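You operate a simulated robot arm through the tools that you are given. There is no shell and no other tool.

You are at the controls of a simulated robot arm. One attempt, no reset.

Task
Wind 3 bends on the winding jig, with the pull set by the chart.
Fine: reset the counter first; lock the jig lever again. Where these are worked on the way, their far stop is far enough and under half their travel is too little: jig lever.

The check looks at the end state, three seconds after you hand in, the way a careful person would. Anything else that was tipped, shoved, dropped, spilled or broken makes it a failure.

Robot
A 7-joint arm with a fingered hand, fixed in place. Base frame: the origin is on the floor under the middle of its stand, x ahead of it, y to its left, z up. Readings come in m, rad, newtons and seconds.
With the tool pointing down near the work surface it reaches from about 0.16 to 0.76 m from the base axis. Its first joint turns from -1.204 to 3.002 rad. Payload 3.4 kg.
The TCP is the grasp point between the finger pads, 0.039 m short of the fingertips. In the tool frame z runs along the fingers and y along their closing line. The gripper opens to 0.18 m; its body begins 0.111 m behind the TCP. The gripper is a hand of 3 fingers: y runs from the thumb to the fingers, the wrist lies at [0, 0, -0.262] in the tool frame.
Orientation is that of the tool frame in the base frame, as a unit quaternion [x, y, z, w]. With the fingers straight down and closing along the base's y, the tool's x points along the base's -x, its y along +y and its z along -z.

Tools
- The arm moves only by the tool drive_tool. Its argument "rows" is a list of rows, each a list of 6 numbers: the shift along the tool's x, y, z in units of 40 mm (1.0 is 40 mm), then the turn, a rotation vector about the tool's x, y, z in units of 8 degrees (1.0 is 8 degrees). In form: [[tx, ty, tz, ax, ay, az], ...]. A call has 1 to 20 rows; each row shifts and turns the commanded pose from where the row before left it, along the tool's axes as they then stand. A call with a number of a shift or a turn outside -1 to 1 is refused whole. Rows are played at 5 a second. More than 0.05 m and 0.15 rad between two rows, and nothing of the call is played. Where a pose cannot be reached the arm comes as near as it can. A force on the tool above 90 N (or 10 N above the force at the start of the call, whichever is more), or a blocked arm, ends the call early, and 0.2 s more pass. In this call time passes only in rows, and 0.2 s behind the last. It gives the time, the measured TCP pose, the force on the tool (base axes), the opening and the grip force at its end, in the units of the frame above (readings bear some noise), with the torque about the TCP (base axes, N m) and any sound that the robot's microphone picked up.
- Cameras (640 x 400 px; columns grow to the right, rows downward): "scene" is fixed at [0.3987, -0.6502, 1.6321]; the picture's right is [0.88, -0.47, 0.00], its down [-0.43, -0.79, -0.44] and it looks along [0.21, 0.38, -0.90] (base axes); focal length 280 px, centre (320, 200). "wrist" rides on the gripper at [0.063, -0.036, -0.128] in the tool frame; the picture's right is [0.50, 0.87, 0.00], its down [-0.75, 0.44, -0.49] and it looks along [-0.43, 0.25, 0.87] (tool axes); focal length 226 px, centre (320, 200). There is no depth. A picture from a camera that has moved, and an enlarged one, comes with that camera's place and axes in the base frame and with its lens.
- camera(camera): a new picture of that camera. It takes no simulated time.
- move_column(by): moves the trunk up (or, below 0, down) by that many m; the arm rides with it, the base frame stays. It gives what a move gives, with no picture.
- set_fingers(finger1, finger2, thumb_bend): sets how far each is bent, from 0 (flat) to 1 (curled in); at 0.3 the hand is open as for a grip, at 0.7 the pads meet at the TCP. One left out holds its place. A second passes; each finger stops where it meets its share of the squeeze, and holds until it gets a number again. It is the only way to open and close the hand. It gives what a move gives, with no picture; readings hold the bend of each and the force on the fingers (four entries, about 0 where the hand has none), thumb and palm.
- inspect(camera, box): a new picture of the part [left, top, right, bottom] of that camera's present view, enlarged. It takes no simulated time.
- job_done(): hands the job in; it is judged then, once.

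Places have to be worked out from the pictures, the camera data and where the tool is seen. Open the gripper and draw the arm clear of the work before you hand the job in, unless the task says otherwise.

The tools are called after "Request:" as a command line: name --pt "numbers of a row" for each row, then --argument value for the rest, lists and objects as JSON in quotes. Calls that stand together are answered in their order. drive_tool: Moves the arm, as the interface text tells. Its arguments: {"type":"object","properties":{"rows":{"type":"array"}},"required":["rows"]} The other tools are called the same way: move_column (by) moves the trunk up or down; set_fingers (finger1, finger2, thumb_bend) moves the fingers one by one; camera (camera) takes a picture; inspect (camera, box) takes an enlarged picture of a part of a camera's view; job_done () hands the job in.

At the start:

```text
clock: 0.0
ee_pos: [0.461, -0.252, 1.2463]
orientation: [0.002, 1.0, 0.001, 0.0]
wrist_force: [1.0, -0.3, 0.4]
torque: [0.02, 0.0, -0.01]
opening: 0.1801
gripper_force: 0.0
shape: jaw
bend: [0.3, 0.3, 0.3]
finger forces: [0.0, 0.0, 0.0, 0.0, 0.0, 0.1]
trunk travel left (down, up): [-0.3, 0.242]
```

scene: 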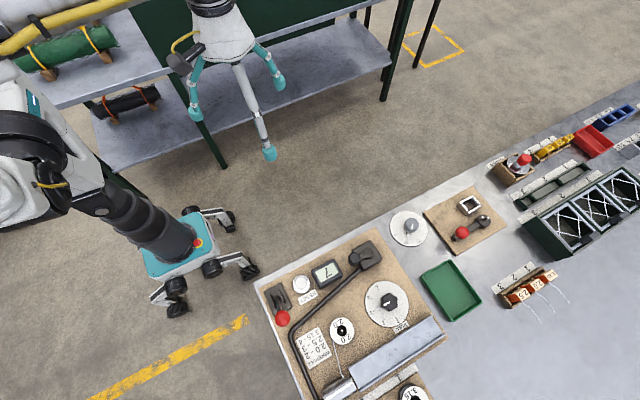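
wrist: 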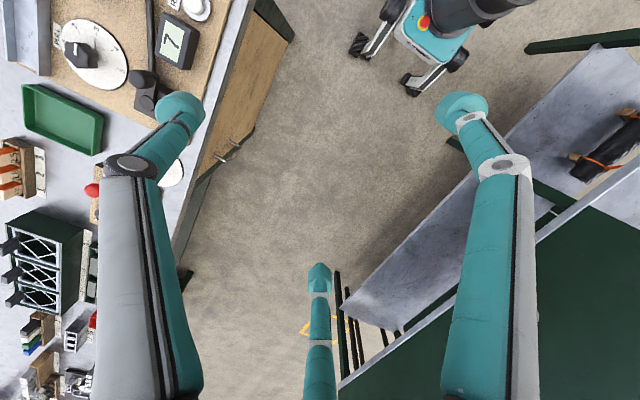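

I start by looking closely at the jig, chart and parts in the scene picture before moving anything.

Request:
inspect --camera "scene" --box '[240, 220, 460, 400]'

Request:
inspect --camera "scene" --box '[380, 170, 640, 330]'

Request:
inspect --camera "wrist" --box '[0, 0, 320, 200]'

Request:
inspect --camera "scene" --box '[280, 300, 440, 400]'

```text
2.22 times, centred on (350, 310) of scene
camera zoom: at [0.3987, -0.6502, 1.6321], right [0.88, -0.47, 0.0], down [-0.43, -0.79, -0.44], along [0.21, 0.38, -0.9], focal length 623 px, centre (253, -44)
```

zoom: 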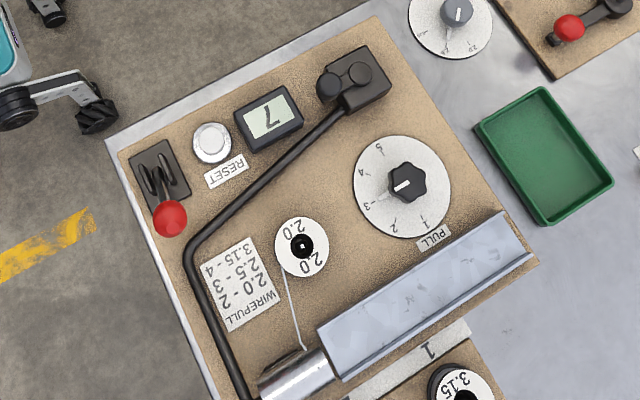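

```text
2.46 times, centred on (510, 250) of scene
camera zoom: at [0.3987, -0.6502, 1.6321], right [0.88, -0.47, 0.0], down [-0.43, -0.79, -0.44], along [0.21, 0.38, -0.9], focal length 690 px, centre (-148, 77)
```

zoom: 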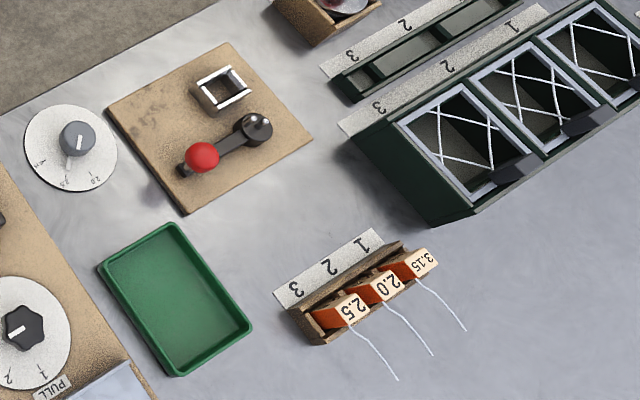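

```text
2.00 times, centred on (160, 100) of wrist
camera zoom: at [0.3985, -0.2887, 1.3742], right [-0.5, 0.87, 0.0], down [0.75, 0.43, 0.49], along [0.43, 0.25, -0.87], focal length 452 px, centre (640, 400)
```

zoom: 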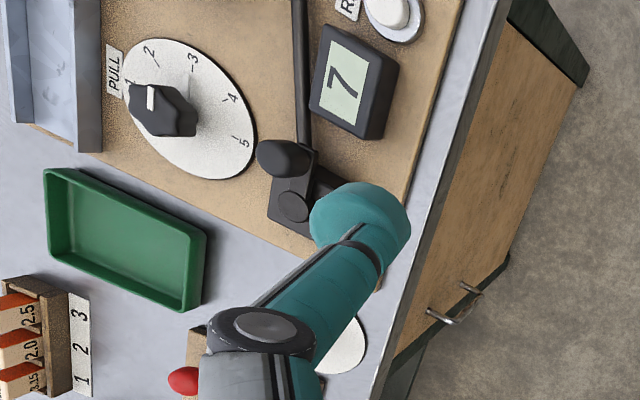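

```text
4.00 times, centred on (360, 350) of scene
camera zoom: at [0.3987, -0.6502, 1.6321], right [0.88, -0.47, 0.0], down [-0.43, -0.79, -0.44], along [0.21, 0.38, -0.9], focal length 1121 px, centre (160, -400)
```

zoom: 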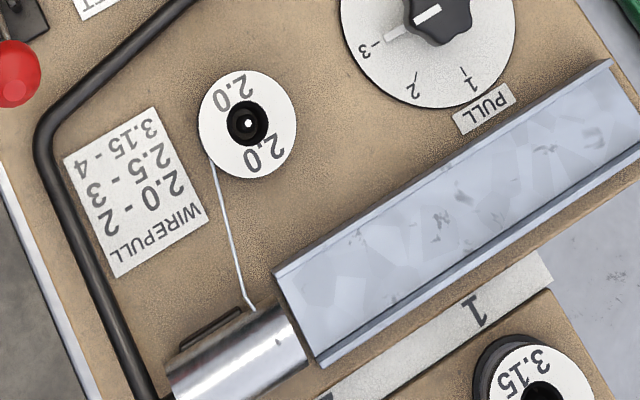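

The chart reads 2.0→2, 2.5→3, 3.15→4, and the spool on the jig is marked 2.0, so the pull must be 2. The counter shows 7. I need a better view of the jig, so I shift the hand toward it, staying high, and turn it so the wrist camera looks at the jig.

Request:
drive_tool --pt "0.5 -0.87 0 0 0 0" --pt "0.5 -0.87 0 0 0 0" --pt "0.5 -0.87 0 0 0 0" --pt "0.5 -0.87 0 0 0 0" --pt "0.5 -0.87 0 0 0 0" --pt "0.5 -0.87 0 0 0 0" --pt "0 0 0 0 0 1" --pt "0 0 0 0 0 1" --pt "0 0 0 0 0 1" --pt "0 0 0 0 0 1" --pt "0 0 0 0 0 1" --pt "0 0 0 0 0 1" --pt "0 0 0 0 0 1" --pt "0 0 0 0 0 1" --pt "0 0 0 0 0 1" --pt "0 0 0 0 0 1" --pt "0 0 0 0 0 1"

```text
clock: 3.6
ee_pos: [0.3384, -0.4579, 1.2486]
orientation: [0.696, 0.719, -0.001, 0.001]
wrist_force: [0.3, -0.4, -0.2]
torque: [0.0, -0.01, 0.01]
opening: 0.1798
gripper_force: 0.2
shape: jaw
bend: [0.3, 0.3, 0.3]
finger forces: [0.0, 0.0, 0.1, 0.0, 0.1, 0.0]
trunk travel left (down, up): [-0.3, 0.242]
```

The hand is at (0.338, -0.458, 1.249), turned about 88°. Now I take both pictures.

Request:
camera --camera "wrist"

Request:
camera --camera "scene"

```text
taken
camera wrist: at [0.3014, -0.3951, 1.3756], right [0.85, 0.53, 0.0], down [0.46, -0.74, 0.49], along [0.26, -0.42, -0.87], focal length 226 px, centre (320, 200)
```

wrist: 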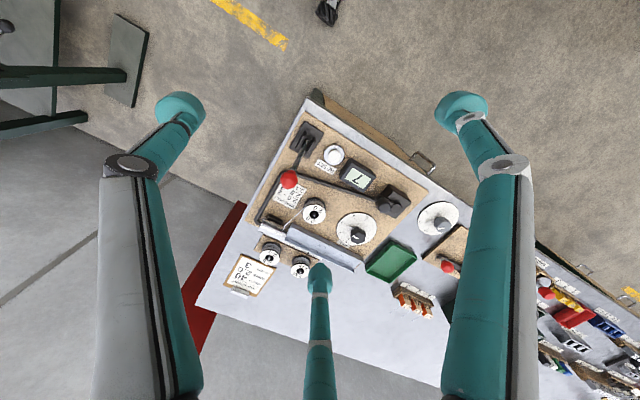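

```text
taken
```

scene: 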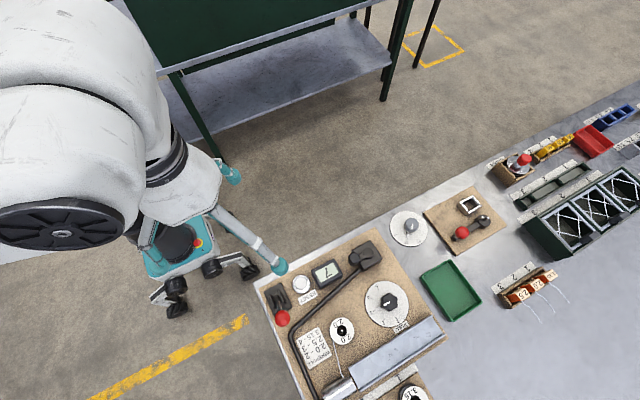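

Now the whole jig is in the wrist view, including an instruction card at the far side. I zoom into it.

Request:
inspect --camera "wrist" --box '[240, 100, 440, 225]'

Request:
inspect --camera "wrist" --box '[210, 210, 370, 310]'

Request:
inspect --camera "wrist" --box '[240, 160, 340, 222]'

Request:
inspect --camera "wrist" --box '[220, 245, 284, 300]'

```text
3.20 times, centred on (340, 162) of wrist
camera zoom: at [0.3014, -0.3951, 1.3756], right [0.85, 0.53, 0.0], down [0.46, -0.74, 0.49], along [0.26, -0.42, -0.87], focal length 723 px, centre (256, 320)
```

zoom: 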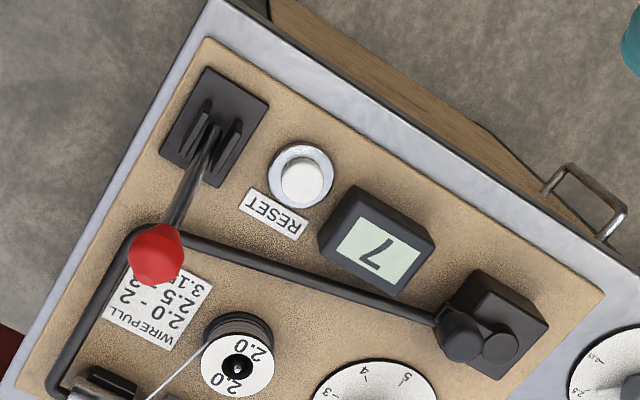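

```text
4.00 times, centred on (290, 260) of wrist
camera zoom: at [0.3014, -0.3951, 1.3756], right [0.85, 0.53, 0.0], down [0.46, -0.74, 0.49], along [0.26, -0.42, -0.87], focal length 904 px, centre (440, -40)
```

zoom: 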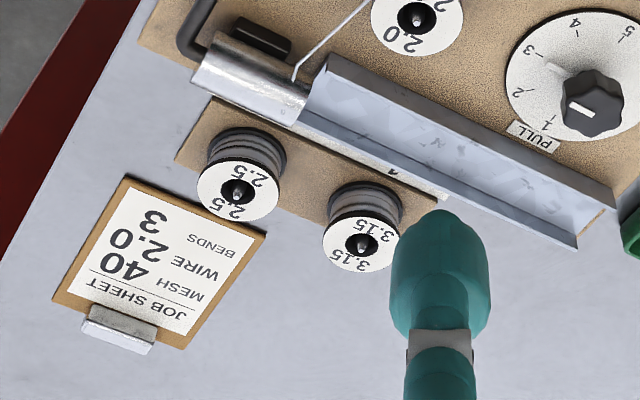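

```text
6.40 times, centred on (290, 191) of wrist
camera zoom: at [0.3014, -0.3951, 1.3756], right [0.85, 0.53, 0.0], down [0.46, -0.74, 0.49], along [0.26, -0.42, -0.87], focal length 1447 px, centre (512, 258)
```

zoom: 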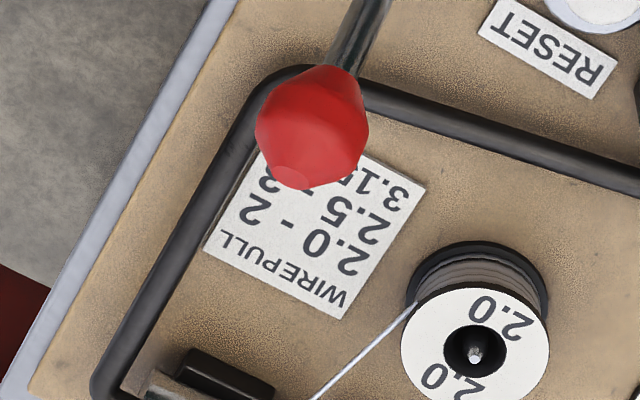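

```text
7.27 times, centred on (252, 272) of wrist
camera zoom: at [0.3014, -0.3951, 1.3756], right [0.85, 0.53, 0.0], down [0.46, -0.74, 0.49], along [0.26, -0.42, -0.87], focal length 1644 px, centre (814, -327)
```

zoom: 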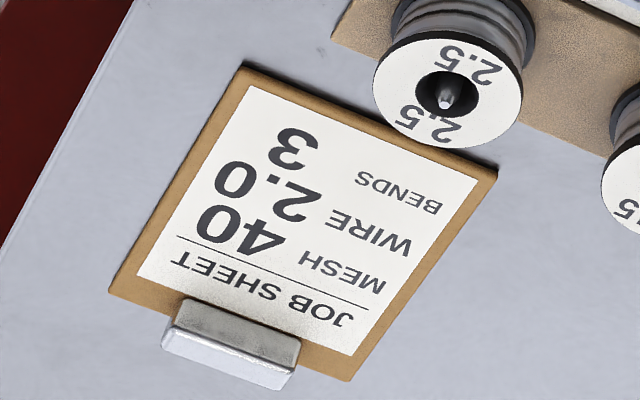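

The job sheet asks for wire 2.0 and 3 bends, which confirms pull 2. The bench edge runs along x at about y = -0.45 and the board is about 0.87 high. I move toward +x and lower to look at the crank block and dial from a second viewpoint.

Request:
drive_tool --pt "0.3 1 0.5 0 0 0" --pt "0.3 1 0.5 0 0 0" --pt "0.3 1 0.5 0 0 0" --pt "0.3 1 0.5 0 0 0"

Request:
camera --camera "wrist"

Request:
inspect --camera "wrist" --box '[160, 60, 440, 235]'

```text
clock: 4.6
ee_pos: [0.4993, -0.4049, 1.1677]
orientation: [0.695, 0.719, -0.002, 0.001]
wrist_force: [-0.2, 0.1, 0.3]
torque: [0.0, 0.02, 0.0]
opening: 0.1802
gripper_force: 0.1
shape: jaw
bend: [0.3, 0.3, 0.3]
finger forces: [0.0, 0.0, 0.0, 0.0, 0.0, 0.0]
trunk travel left (down, up): [-0.3, 0.242]
```

```text
taken
camera wrist: at [0.4614, -0.343, 1.2942], right [0.85, 0.53, 0.0], down [0.46, -0.74, 0.49], along [0.26, -0.42, -0.87], focal length 226 px, centre (320, 200)
```

wrist: 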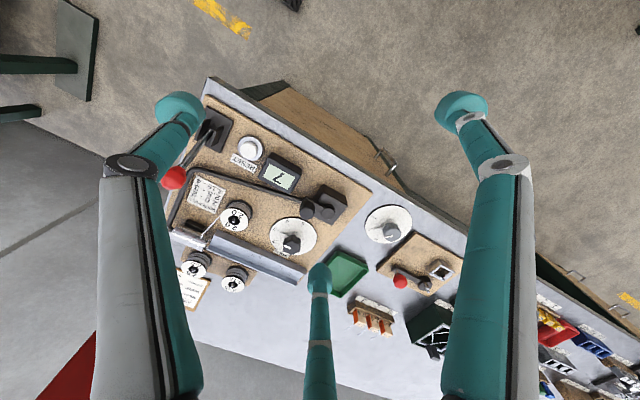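

```text
2.29 times, centred on (300, 148) of wrist
camera zoom: at [0.4614, -0.343, 1.2942], right [0.85, 0.53, 0.0], down [0.46, -0.74, 0.49], along [0.26, -0.42, -0.87], focal length 517 px, centre (366, 320)
```

zoom: 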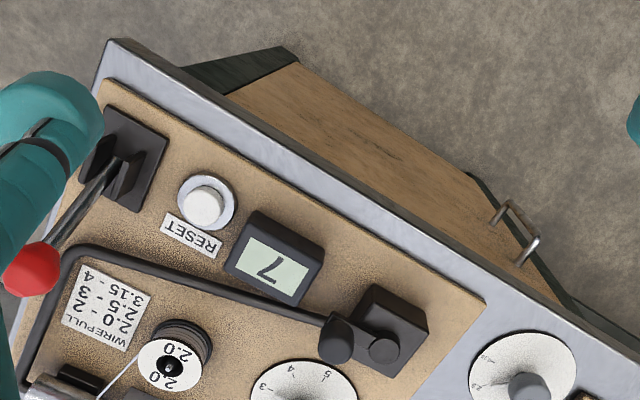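

I zoom in on the crank block, the lever and the dial to understand their shape.

Request:
inspect --camera "wrist" --box '[270, 175, 350, 225]'

Request:
inspect --camera "wrist" --box '[150, 95, 270, 170]'

Request:
inspect --camera "wrist" --box '[250, 200, 350, 262]'

Request:
inspect --camera "scene" --box '[330, 230, 410, 280]'

Request:
inspect --camera "scene" --box '[255, 270, 335, 320]'

Request:
inspect --camera "scene" --box '[345, 270, 425, 330]'

```text
8.00 times, centred on (310, 200) of wrist
camera zoom: at [0.4614, -0.343, 1.2942], right [0.85, 0.53, 0.0], down [0.46, -0.74, 0.49], along [0.26, -0.42, -0.87], focal length 1808 px, centre (400, 200)
```

zoom: 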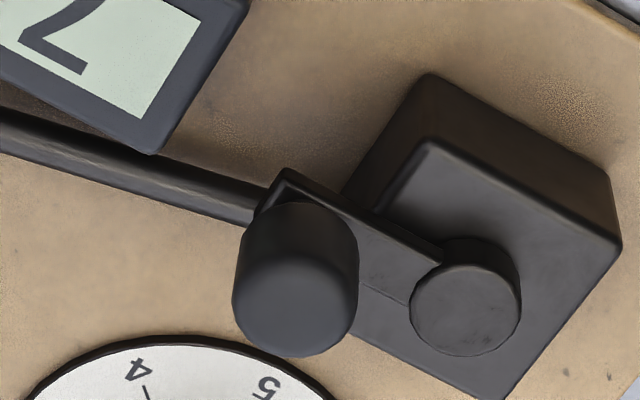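

```text
5.33 times, centred on (210, 132) of wrist
camera zoom: at [0.4614, -0.343, 1.2942], right [0.85, 0.53, 0.0], down [0.46, -0.74, 0.49], along [0.26, -0.42, -0.87], focal length 1206 px, centre (907, 560)
```

zoom: 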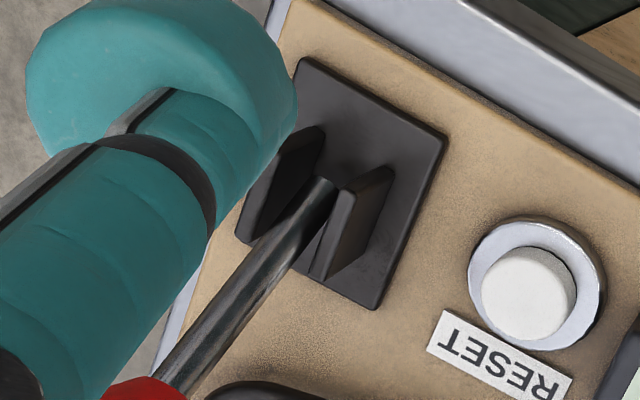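

```text
6.40 times, centred on (300, 231) of wrist
camera zoom: at [0.4614, -0.343, 1.2942], right [0.85, 0.53, 0.0], down [0.46, -0.74, 0.49], along [0.26, -0.42, -0.87], focal length 1447 px, centre (448, 2)
```

zoom: 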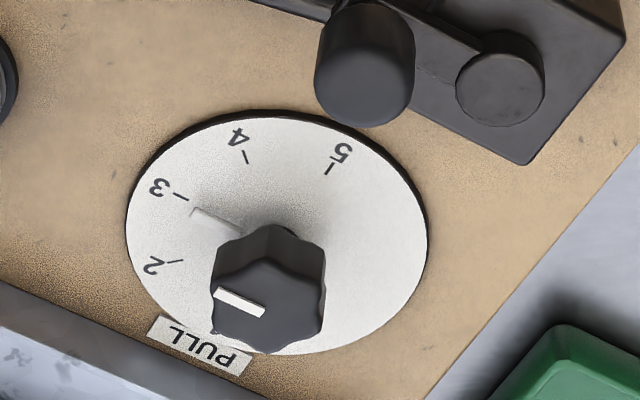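

```text
8.00 times, centred on (370, 255) of scene
camera zoom: at [0.3987, -0.6502, 1.6321], right [0.88, -0.47, 0.0], down [-0.43, -0.79, -0.44], along [0.21, 0.38, -0.9], focal length 2243 px, centre (-80, -240)
```

zoom: 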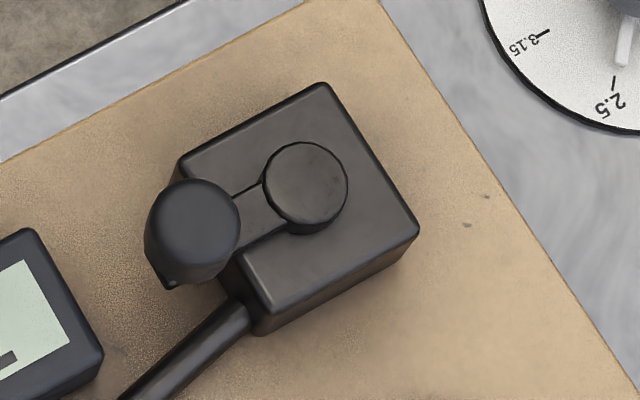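

```text
8.00 times, centred on (295, 295) of scene
camera zoom: at [0.3987, -0.6502, 1.6321], right [0.88, -0.47, 0.0], down [-0.43, -0.79, -0.44], along [0.21, 0.38, -0.9], focal length 2243 px, centre (520, -560)
```

zoom: 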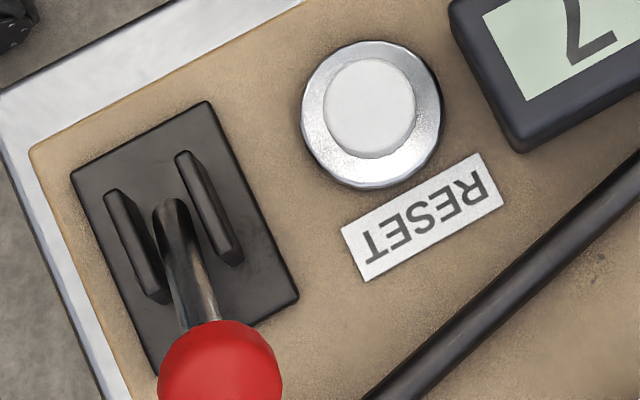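

```text
6.67 times, centred on (385, 300) of scene
camera zoom: at [0.3987, -0.6502, 1.6321], right [0.88, -0.47, 0.0], down [-0.43, -0.79, -0.44], along [0.21, 0.38, -0.9], focal length 1869 px, centre (-113, -467)
```

zoom: 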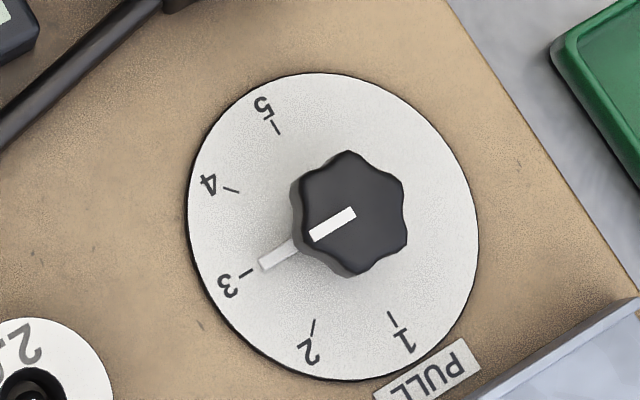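

The crank has a vertical axle at about (0.60, -0.537) with an upright grip at about (0.556, -0.538, top 0.957). The RESET cap is near (0.415, -0.517, 0.885), the red lever knob near (0.345, -0.581, 0.974) and the PULL knob near (0.589, -0.663, 0.90), pointing at 3. I close the fingers to form a pressing point and check the shape.

Request:
set_fingers --finger1 0.7 --finger2 0.7 --thumb_bend 0.7

Request:
camera --camera "wrist"

Request:
camera --camera "scene"

```text
clock: 5.6
ee_pos: [0.4951, -0.407, 1.1676]
orientation: [0.696, 0.718, 0.0, 0.001]
wrist_force: [-0.8, 0.7, 0.5]
torque: [-0.02, -0.01, 0.0]
opening: 0.0001
gripper_force: 0.0
shape: fingers
bend: [0.7, 0.7, 0.7]
finger forces: [0.0, 0.1, 0.0, 0.1, 0.0, 0.1]
trunk travel left (down, up): [-0.3, 0.242]
```

```text
taken
camera wrist: at [0.4584, -0.343, 1.2958], right [0.85, 0.53, 0.0], down [0.46, -0.74, 0.49], along [0.26, -0.42, -0.87], focal length 226 px, centre (320, 200)
```

wrist: 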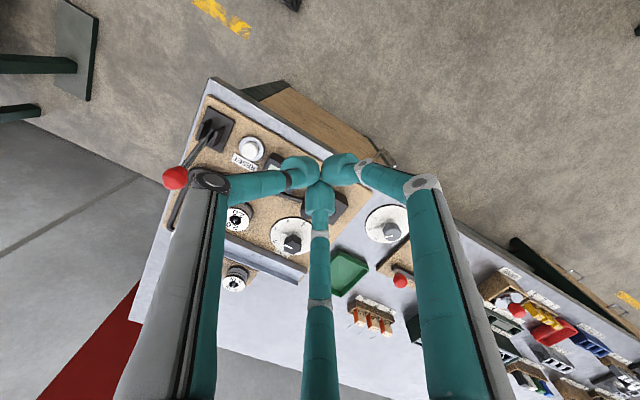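

```text
taken
```

scene: 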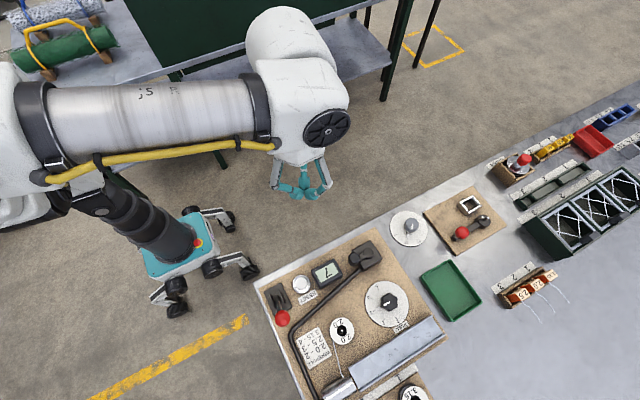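

The fingers now form a closed point. I move over the RESET button and lower partway to TCP z ≈ 1.05, then check alignment.

Request:
drive_tool --pt "-0.67 -0.52 0 0 0 0" --pt "-0.67 -0.52 0 0 0 0" --pt "-0.67 -0.52 0 0 0 0" --pt "-0.67 -0.52 0 0 0 0" --pt "0 0 1 0 0 0" --pt "0 0 1 0 0 0" --pt "0 0 1 0 0 0"

Request:
camera --camera "wrist"

Request:
camera --camera "scene"

```text
clock: 7.2
ee_pos: [0.417, -0.5156, 1.0475]
orientation: [0.695, 0.719, 0.0, 0.001]
wrist_force: [0.2, 0.6, 0.1]
torque: [-0.02, -0.02, 0.0]
opening: 0.0002
gripper_force: 0.1
shape: fingers
bend: [0.7, 0.7, 0.7]
finger forces: [0.0, 0.0, 0.0, 0.0, 0.1, 0.0]
trunk travel left (down, up): [-0.3, 0.242]
```

```text
taken
camera wrist: at [0.3812, -0.454, 1.1754], right [0.85, 0.53, 0.0], down [0.46, -0.74, 0.49], along [0.26, -0.42, -0.87], focal length 226 px, centre (320, 200)
```

wrist: 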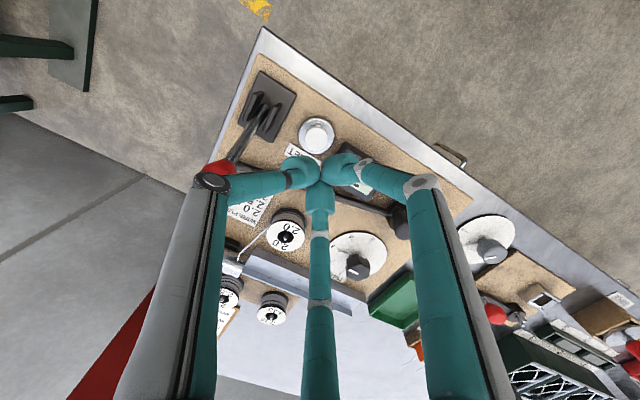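

```text
taken
```

scene: 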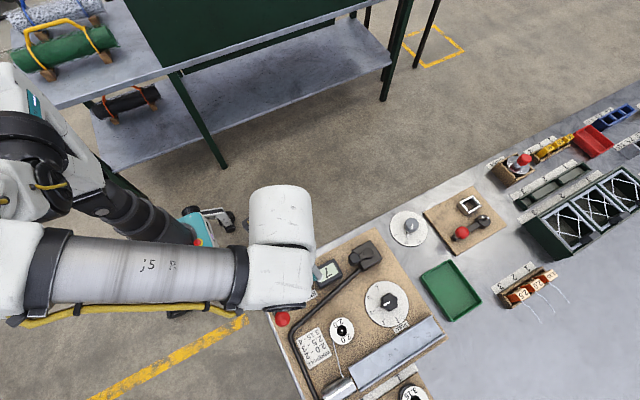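

The button appears nearly straight under the fingertips. I zoom in to check the alignment.

Request:
inspect --camera "wrist" --box '[256, 90, 384, 190]'

```text
4.00 times, centred on (320, 140) of wrist
camera zoom: at [0.3812, -0.454, 1.1754], right [0.85, 0.53, 0.0], down [0.46, -0.74, 0.49], along [0.26, -0.42, -0.87], focal length 904 px, centre (320, 440)
```

zoom: 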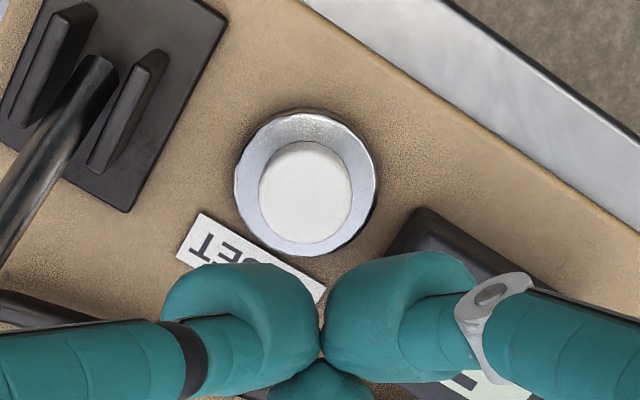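

The cap sits about 3 mm toward -x and 5 mm toward -y of the tool axis. I offset so that one fingertip (the +y one) is centred over the cap, and lower to just above it.

Request:
drive_tool --pt "-0.39 -0.26 0 0 0 0" --pt "0 0 0.8 0 0 0" --pt "0 0 0.8 0 0 0" --pt "0 0 0.7 0 0 0"

Request:
inspect --camera "wrist" --box '[240, 100, 400, 200]'

Request:
camera --camera "scene"

```text
clock: 8.2
ee_pos: [0.4071, -0.5288, 0.9569]
orientation: [0.696, 0.718, -0.001, 0.0]
wrist_force: [-0.1, -0.1, 0.2]
torque: [-0.02, 0.03, -0.02]
opening: 0.0002
gripper_force: 0.0
shape: fingers
bend: [0.7, 0.7, 0.7]
finger forces: [0.0, 0.0, 0.0, 0.0, 0.0, 0.1]
trunk travel left (down, up): [-0.3, 0.242]
```

```text
4.00 times, centred on (320, 150) of wrist
camera zoom: at [0.37, -0.4667, 1.084], right [0.85, 0.53, 0.0], down [0.46, -0.74, 0.49], along [0.26, -0.42, -0.87], focal length 904 px, centre (320, 400)
```

zoom: 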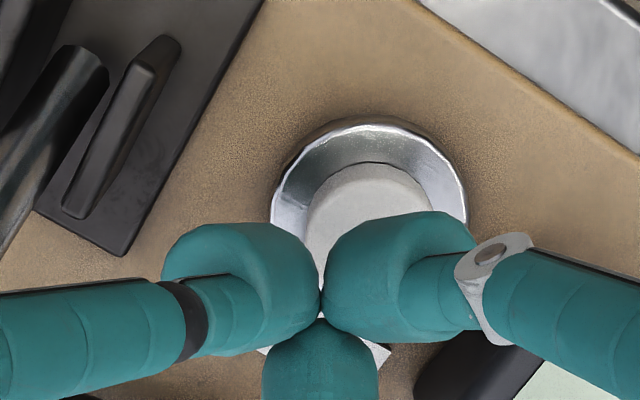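

```text
taken
```

scene: 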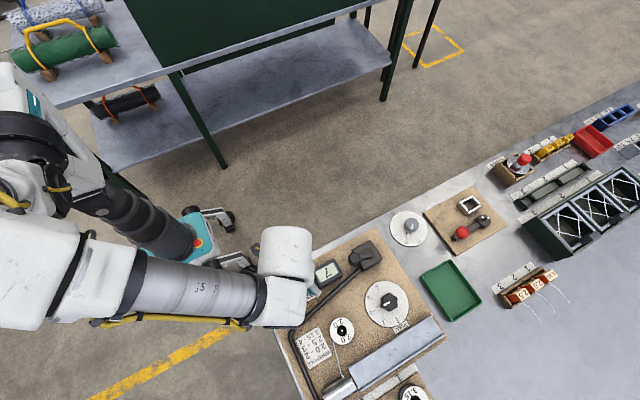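

Tip is about 25 mm above the cap by my estimate. I lower 20 mm in small steps and read the force.

Request:
drive_tool --pt "0 0 0.12 0 0 0" --pt "0 0 0.12 0 0 0" --pt "0 0 0.12 0 0 0" --pt "0 0 0.12 0 0 0"

Request:
inspect --camera "wrist" --box '[240, 100, 400, 200]'

```text
clock: 9.2
ee_pos: [0.4077, -0.5299, 0.9372]
orientation: [0.696, 0.718, 0.0, 0.001]
wrist_force: [0.0, -0.1, 0.2]
torque: [0.01, -0.01, 0.0]
opening: 0.0
gripper_force: 0.0
shape: fingers
bend: [0.7, 0.7, 0.7]
finger forces: [0.0, 0.1, 0.1, 0.1, 0.1, 0.1]
trunk travel left (down, up): [-0.3, 0.242]
```

```text
4.00 times, centred on (320, 150) of wrist
camera zoom: at [0.3707, -0.4685, 1.0651], right [0.85, 0.53, 0.0], down [0.46, -0.74, 0.49], along [0.26, -0.42, -0.87], focal length 904 px, centre (320, 400)
```

zoom: 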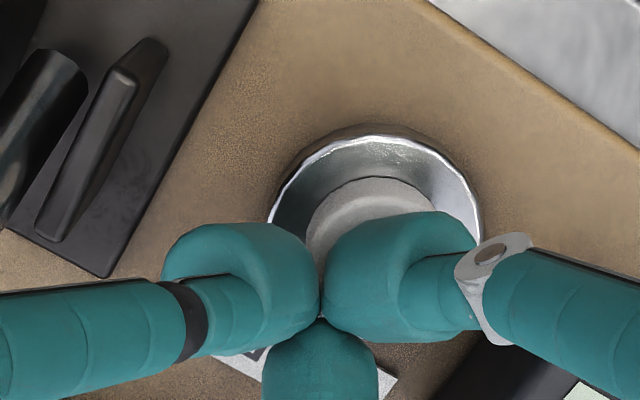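

No contact yet. I continue in 2.4 mm steps.

Request:
drive_tool --pt "0 0 0.06 0 0 0" --pt "0 0 0.06 0 0 0" --pt "0 0 0.06 0 0 0" --pt "0 0 0.06 0 0 0"

Request:
inspect --camera "scene" --box '[290, 245, 370, 295]'

```text
clock: 10.2
ee_pos: [0.4074, -0.5306, 0.9286]
orientation: [0.695, 0.719, -0.001, 0.002]
wrist_force: [0.3, -0.1, 4.2]
torque: [0.03, -0.05, -0.03]
opening: 0.0
gripper_force: 3.1
shape: fingers
bend: [0.7, 0.7, 0.7]
finger forces: [5.4, 0.0, 0.0, 0.0, 0.0, 0.0]
trunk travel left (down, up): [-0.3, 0.242]
heard: click
```

```text
8.00 times, centred on (330, 270) of scene
camera zoom: at [0.3987, -0.6502, 1.6321], right [0.88, -0.47, 0.0], down [-0.43, -0.79, -0.44], along [0.21, 0.38, -0.9], focal length 2243 px, centre (240, -360)
```

zoom: 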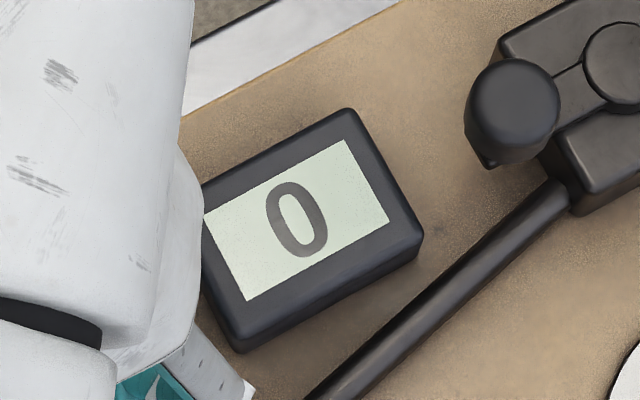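

A click was heard and the counter reads 0. I lift clear and then move at a safe height toward the PULL dial to learn how far the arm reaches with the tool vertical.

Request:
drive_tool --pt "0 0 -0.5 0 0 0" --pt "0 0 -1 0 0 0" --pt "0 0 -1 0 0 0" --pt "0 0 -1 0 0 0" --pt "0 0 -0.8 0 0 0" --pt "-0.578 0.74 0 0 0 0" --pt "-0.578 0.74 0 0 0 0" --pt "-0.578 0.74 0 0 0 0" --pt "-0.578 0.74 0 0 0 0" --pt "-0.578 0.74 0 0 0 0" --pt "-0.578 0.74 0 0 0 0"

Request:
camera --camera "scene"

Request:
camera --camera "wrist"

```text
clock: 12.6
ee_pos: [0.5931, -0.6674, 1.0979]
orientation: [0.694, 0.72, -0.001, -0.001]
wrist_force: [0.1, -0.7, 0.1]
torque: [0.01, 0.06, 0.01]
opening: 0.0001
gripper_force: 0.0
shape: fingers
bend: [0.7, 0.7, 0.7]
finger forces: [0.0, 0.0, 0.0, 0.0, 0.0, 0.1]
trunk travel left (down, up): [-0.3, 0.242]
```

```text
taken
```

scene: 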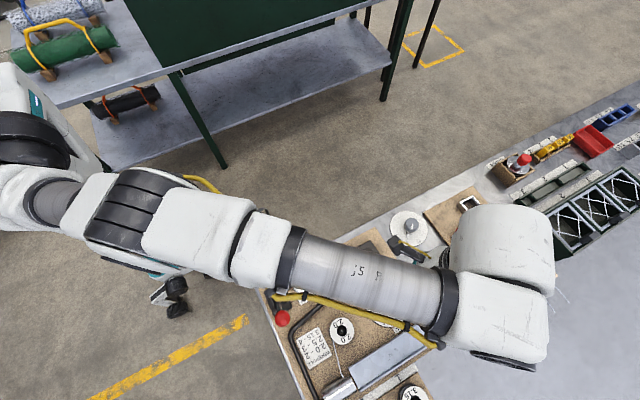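

```text
taken
camera wrist: at [0.5571, -0.6049, 1.2267], right [0.85, 0.53, 0.0], down [0.46, -0.74, 0.49], along [0.26, -0.42, -0.87], focal length 226 px, centre (320, 200)
```

wrist: 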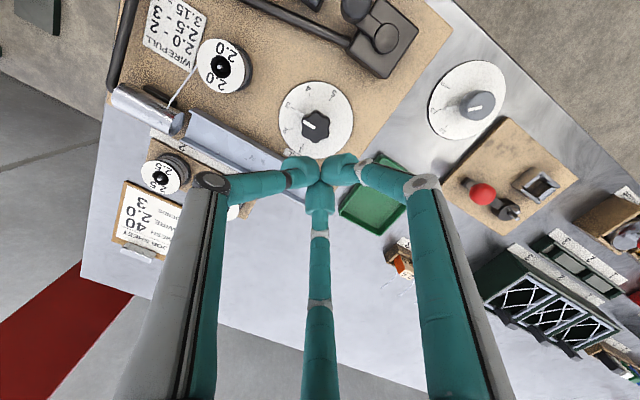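

The arm reaches (0.593, -0.667) vertically at z ≈ 1.10, so I can lower the trunk to get down to the dial. I zoom in to measure the knob position and pointer.

Request:
inspect --camera "wrist" --box '[270, 75, 366, 175]'

Request:
inspect --camera "wrist" --box '[272, 95, 368, 155]'

```text
4.00 times, centred on (318, 125) of wrist
camera zoom: at [0.5571, -0.6049, 1.2267], right [0.85, 0.53, 0.0], down [0.46, -0.74, 0.49], along [0.26, -0.42, -0.87], focal length 904 px, centre (328, 500)
```

zoom: 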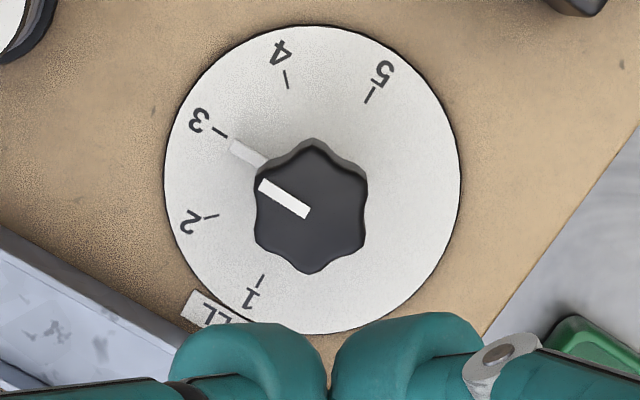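

```text
6.67 times, centred on (320, 125) of wrist
camera zoom: at [0.5571, -0.6049, 1.2267], right [0.85, 0.53, 0.0], down [0.46, -0.74, 0.49], along [0.26, -0.42, -0.87], focal length 1507 px, centre (320, 700)
```

zoom: 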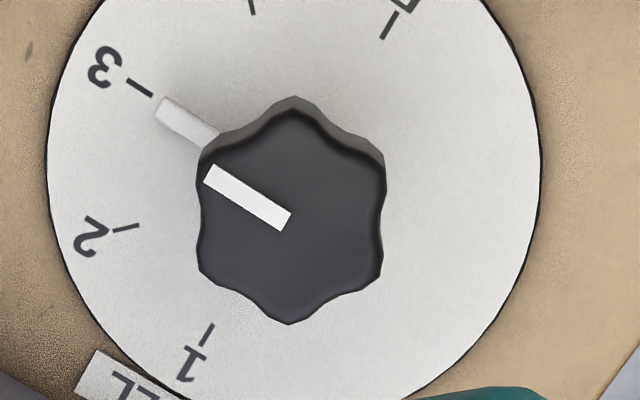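

The knob (6 lobes, about 39 mm across) is about 7 mm toward -x from my tool axis, i.e. near (0.588, -0.666), and tick 2 lies about 45° counter-clockwise (from above) from tick 3. I centre over it, turn the hand 30° so the three fingers meet the valleys, and open the fingers to 0.5.

Request:
drive_tool --pt "0.03 -0.175 0 0 0 0" --pt "0 0 0 0 0 -1" --pt "0 0 0 0 0 -1" --pt "0 0 0 0 0 -1" --pt "0 0 0 0 0 -0.75"

Request:
set_fingers --finger1 0.5 --finger2 0.5 --thumb_bend 0.5

Request:
camera --camera "wrist"

Request:
inspect --camera "wrist" --box '[240, 80, 400, 180]'

```text
clock: 13.8
ee_pos: [0.5841, -0.6634, 1.1013]
orientation: [0.484, 0.875, 0.0, 0.001]
wrist_force: [0.7, 0.9, -0.1]
torque: [0.0, 0.02, 0.0]
opening: 0.0
gripper_force: 0.1
shape: fingers
bend: [0.7, 0.7, 0.7]
finger forces: [0.0, 0.1, 0.1, 0.1, 0.0, 0.1]
trunk travel left (down, up): [-0.3, 0.242]
```

```text
clock: 14.8
ee_pos: [0.5832, -0.6648, 1.1006]
orientation: [0.485, 0.875, -0.001, 0.0]
wrist_force: [-0.5, 0.3, -0.3]
torque: [-0.01, 0.01, 0.01]
opening: 0.0723
gripper_force: 0.1
shape: fingers
bend: [0.5, 0.5, 0.5]
finger forces: [0.1, 0.1, 0.0, 0.1, 0.0, 0.0]
trunk travel left (down, up): [-0.3, 0.242]
```

```text
taken
camera wrist: at [0.5212, -0.6283, 1.2286], right [0.47, 0.88, 0.0], down [0.77, -0.41, 0.49], along [0.44, -0.23, -0.87], focal length 226 px, centre (320, 200)
```

wrist: 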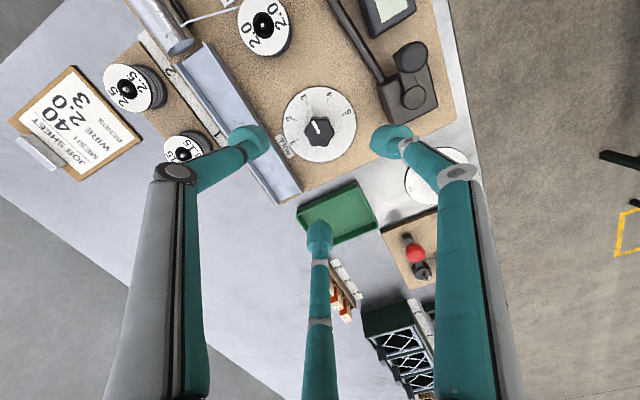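

```text
4.00 times, centred on (320, 130) of wrist
camera zoom: at [0.5212, -0.6283, 1.2286], right [0.47, 0.88, 0.0], down [0.77, -0.41, 0.49], along [0.44, -0.23, -0.87], focal length 904 px, centre (320, 480)
```

zoom: 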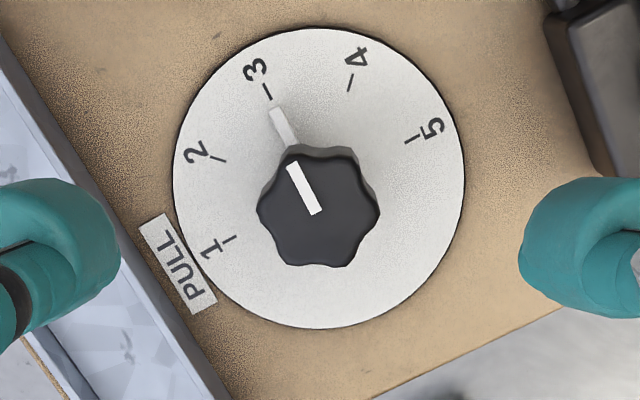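

The knob centre is within about 4 mm; I correct that and then lower the trunk 0.15 m, keeping the tips just above the knob.

Request:
drive_tool --pt "-0.093 0.03 0 0 0 0"

Request:
move_column --by -0.14

Request:
camera --camera "wrist"

Request:
camera --camera "scene"

```text
clock: 15.2
ee_pos: [0.5887, -0.6668, 1.0999]
orientation: [0.486, 0.874, 0.0, 0.001]
wrist_force: [0.5, -0.1, 0.3]
torque: [0.03, 0.01, -0.03]
opening: 0.0723
gripper_force: 0.0
shape: fingers
bend: [0.5, 0.5, 0.5]
finger forces: [0.0, 0.1, 0.0, 0.0, 0.0, 0.0]
trunk travel left (down, up): [-0.3, 0.242]
```

```text
clock: 16.9
ee_pos: [0.5849, -0.6657, 0.9616]
orientation: [0.486, 0.874, -0.001, 0.003]
wrist_force: [0.5, 0.0, -0.6]
torque: [0.02, -0.03, 0.03]
opening: 0.0724
gripper_force: 0.2
shape: fingers
bend: [0.5, 0.5, 0.5]
finger forces: [0.0, 0.0, 0.1, 0.0, 0.0, 0.0]
trunk travel left (down, up): [-0.16, 0.382]
```

```text
taken
camera wrist: at [0.5218, -0.6299, 1.0891], right [0.47, 0.88, 0.0], down [0.77, -0.41, 0.5], along [0.44, -0.23, -0.87], focal length 226 px, centre (320, 200)
```

wrist: 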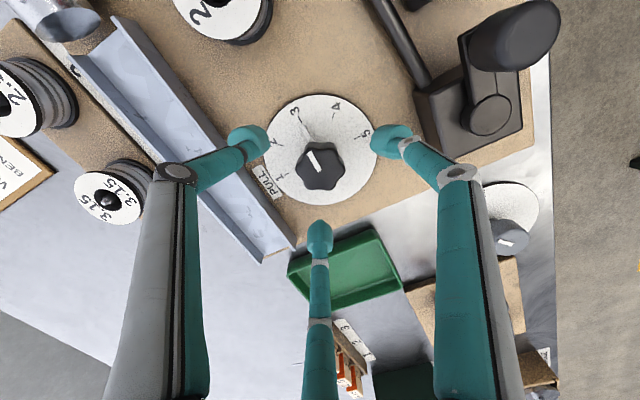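

```text
taken
```

scene: 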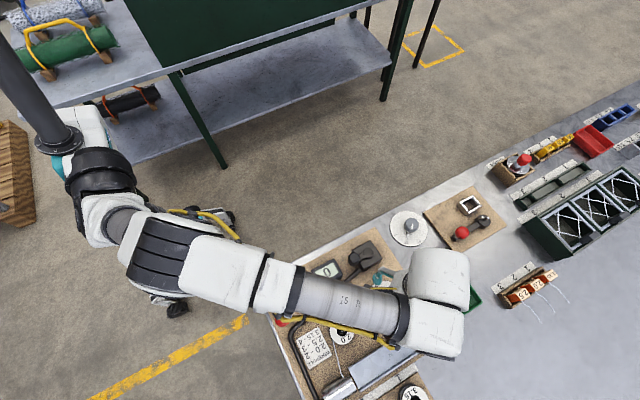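

Trunk is down 0.14 m and the TCP is at 0.962. I zoom in on the knob to check centring before the last few centimetres.

Request:
inspect --camera "wrist" --box '[240, 90, 400, 190]'

Request:
inspect --camera "scene" --box '[260, 230, 420, 330]'

```text
4.00 times, centred on (320, 140) of wrist
camera zoom: at [0.5218, -0.6299, 1.0891], right [0.47, 0.88, 0.0], down [0.77, -0.41, 0.5], along [0.44, -0.23, -0.87], focal length 904 px, centre (320, 440)
```

zoom: 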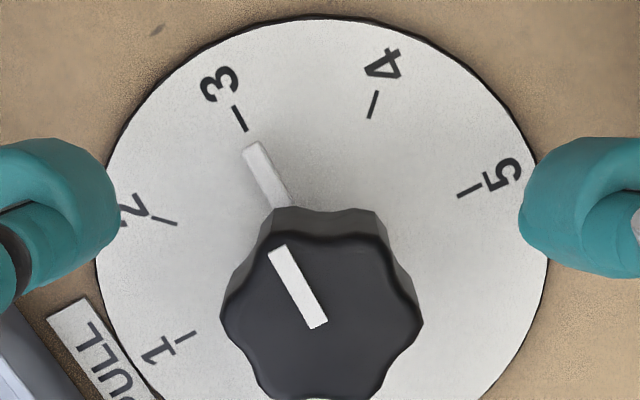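

```text
4.00 times, centred on (340, 280) of scene
camera zoom: at [0.3987, -0.6502, 1.6321], right [0.88, -0.47, 0.0], down [-0.43, -0.79, -0.44], along [0.21, 0.38, -0.9], focal length 1121 px, centre (240, -120)
```

zoom: 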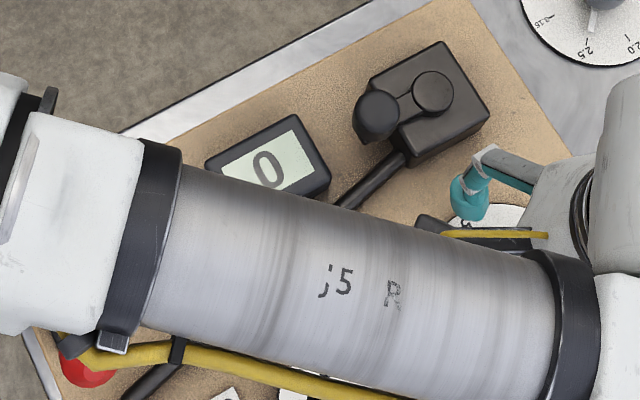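

The knob is centred within a few millimetres. I nudge 2 mm and lower 40 mm in steps so the tips surround the knob just above the dial plate.

Request:
drive_tool --pt "-0.045 0.025 0 0 0 0" --pt "0 0 0.25 0 0 0" --pt "0 0 0.25 0 0 0" --pt "0 0 0.25 0 0 0" --pt "0 0 0.2 0 0 0"

Request:
camera --camera "wrist"

```text
clock: 18.1
ee_pos: [0.5877, -0.6662, 0.923]
orientation: [0.486, 0.874, 0.0, 0.002]
wrist_force: [0.9, -0.3, 1.8]
torque: [0.12, -0.04, 0.01]
opening: 0.0724
gripper_force: 1.3
shape: fingers
bend: [0.5, 0.5, 0.5]
finger forces: [2.5, 0.0, 0.0, 0.0, 0.0, 0.0]
trunk travel left (down, up): [-0.16, 0.382]
```

```text
taken
camera wrist: at [0.5243, -0.6317, 1.0505], right [0.47, 0.88, 0.0], down [0.77, -0.41, 0.5], along [0.44, -0.23, -0.87], focal length 226 px, centre (320, 200)
```

wrist: 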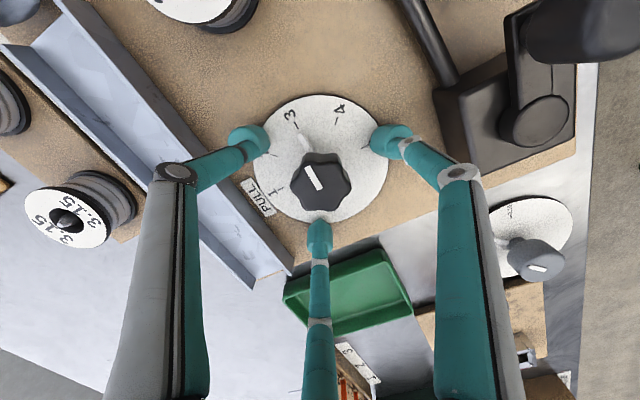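

Finger1 reports 2.5 N of contact. I zoom in to see what it touches before doing anything else.

Request:
inspect --camera "wrist" --box '[340, 90, 500, 190]'

Request:
inspect --camera "wrist" --box '[230, 80, 390, 240]'

Request:
inspect --camera "scene" --box '[340, 230, 420, 330]'

```text
4.00 times, centred on (420, 140) of wrist
camera zoom: at [0.5243, -0.6317, 1.0505], right [0.47, 0.88, 0.0], down [0.77, -0.41, 0.5], along [0.44, -0.23, -0.87], focal length 904 px, centre (-80, 440)
```

zoom: 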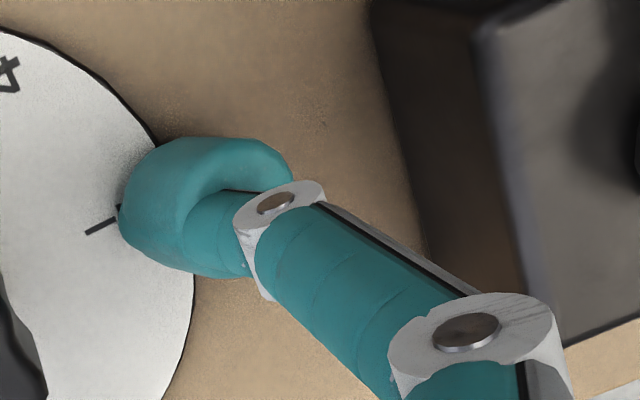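

```text
2.50 times, centred on (310, 160) of wrist
camera zoom: at [0.5243, -0.6317, 1.0505], right [0.47, 0.88, 0.0], down [0.77, -0.41, 0.5], along [0.44, -0.23, -0.87], focal length 565 px, centre (345, 300)
```

zoom: 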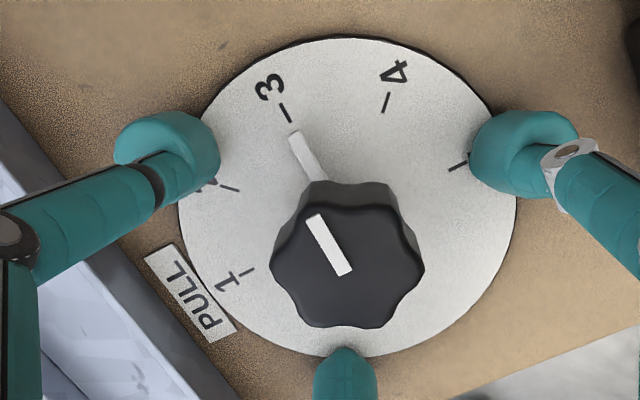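

```text
4.00 times, centred on (380, 280) of scene
camera zoom: at [0.3987, -0.6502, 1.6321], right [0.88, -0.47, 0.0], down [-0.43, -0.79, -0.44], along [0.21, 0.38, -0.9], focal length 1121 px, centre (80, -120)
```

zoom: 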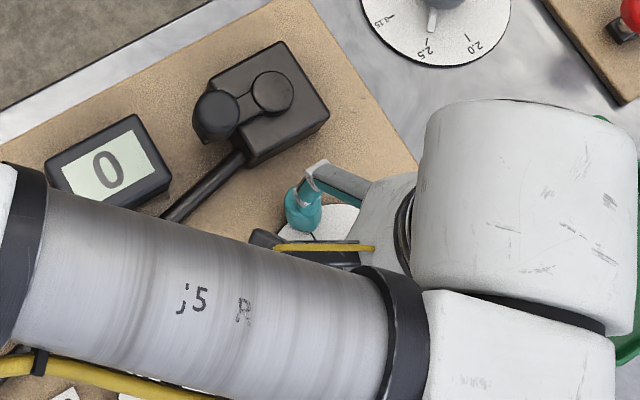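

Finger1's tip just rests on the dial plate, so the plate is at about tip level. I raise 5 mm and then close on the knob.

Request:
drive_tool --pt "0 0 -0.12 0 0 0"

Request:
set_fingers --finger1 0.6 --finger2 0.6 --thumb_bend 0.6

Request:
inspect --camera "wrist" --box '[230, 80, 390, 240]'

```text
clock: 18.5
ee_pos: [0.5871, -0.6674, 0.9274]
orientation: [0.485, 0.875, -0.001, 0.0]
wrist_force: [-0.3, -0.2, 0.4]
torque: [0.02, 0.02, -0.01]
opening: 0.0727
gripper_force: 0.1
shape: fingers
bend: [0.5, 0.5, 0.5]
finger forces: [0.0, 0.0, 0.0, 0.1, 0.0, 0.1]
trunk travel left (down, up): [-0.16, 0.382]
```

```text
clock: 19.5
ee_pos: [0.5881, -0.6673, 0.9266]
orientation: [0.485, 0.874, 0.0, 0.001]
wrist_force: [0.9, 0.7, -0.3]
torque: [0.04, -0.02, 0.02]
opening: 0.0339
gripper_force: 0.0
shape: fingers
bend: [0.6, 0.6, 0.6]
finger forces: [0.0, 0.1, 0.0, 0.1, 0.0, 0.1]
trunk travel left (down, up): [-0.16, 0.382]
```

```text
2.50 times, centred on (310, 160) of wrist
camera zoom: at [0.5243, -0.6319, 1.0541], right [0.47, 0.88, 0.0], down [0.77, -0.41, 0.49], along [0.44, -0.23, -0.87], focal length 565 px, centre (345, 300)
```

zoom: 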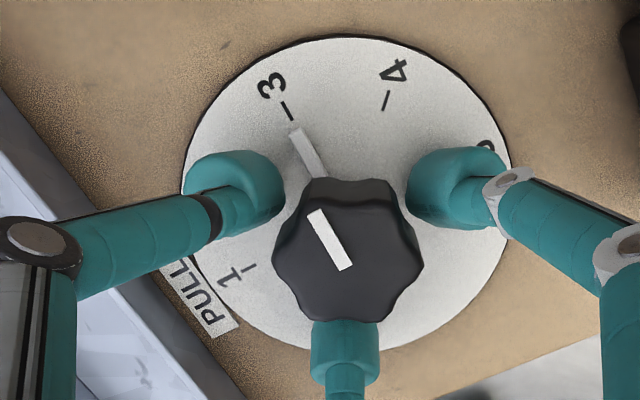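

The fingers are close around the knob with no contact yet. I close further; each stops at its share of the squeeze.

Request:
set_fingers --finger1 0.68 --finger2 0.68 --thumb_bend 0.68

Request:
inspect --camera "wrist" --box '[230, 80, 390, 240]'

```text
clock: 20.5
ee_pos: [0.5861, -0.6686, 0.9259]
orientation: [0.486, 0.874, -0.001, 0.001]
wrist_force: [-3.6, -0.2, -3.7]
torque: [0.01, 0.11, 0.01]
opening: 0.0246
gripper_force: 8.5
shape: fingers
bend: [0.62, 0.64, 0.63]
finger forces: [5.4, 3.3, 0.0, 0.1, 8.1, 0.1]
trunk travel left (down, up): [-0.16, 0.382]
```

```text
2.50 times, centred on (310, 160) of wrist
camera zoom: at [0.5241, -0.6324, 1.0535], right [0.47, 0.88, 0.0], down [0.77, -0.41, 0.49], along [0.43, -0.23, -0.87], focal length 565 px, centre (345, 300)
```

zoom: 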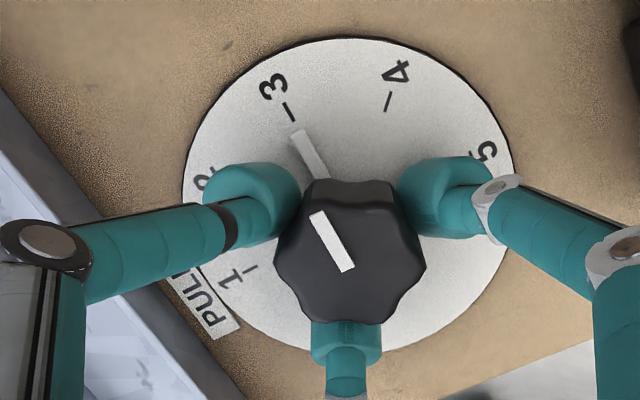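

All three fingers grip the knob (about 5, 3 and 8 N). I turn counter-clockwise (seen from above) by 40° first and check the pointer.

Request:
drive_tool --pt "0 0 0 0 0 -0.7" --pt "0 0 0 0 0 -0.7" --pt "0 0 0 0 0 -0.7" --pt "0 0 0 0 0 -0.7" --pt "0 0 0 0 0 -0.7" --pt "0 0 0 0 0 -0.7" --pt "0 0 0 0 0 -0.8"

Request:
inspect --camera "wrist" --box '[230, 80, 390, 240]'

```text
clock: 22.1
ee_pos: [0.5876, -0.6675, 0.9256]
orientation: [0.157, 0.988, 0.0, 0.0]
wrist_force: [-2.4, 2.5, -9.6]
torque: [0.08, -0.03, 0.02]
opening: 0.0248
gripper_force: 9.3
shape: fingers
bend: [0.62, 0.64, 0.63]
finger forces: [7.0, 4.4, 0.0, 0.0, 7.1, 0.0]
trunk travel left (down, up): [-0.16, 0.382]
```

```text
2.50 times, centred on (310, 160) of wrist
camera zoom: at [0.518, -0.6811, 1.0541], right [-0.21, 0.98, 0.0], down [0.85, 0.18, 0.49], along [0.48, 0.1, -0.87], focal length 565 px, centre (345, 300)
```

zoom: 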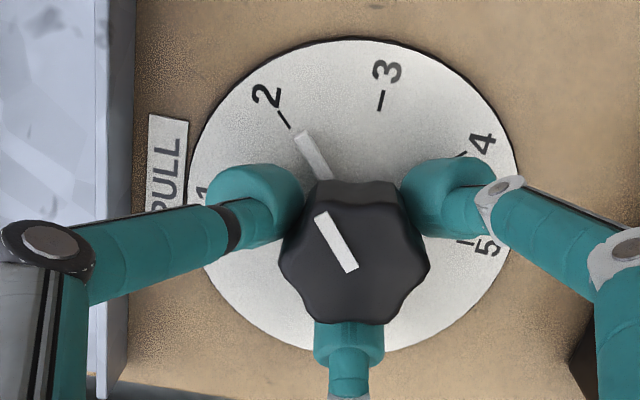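

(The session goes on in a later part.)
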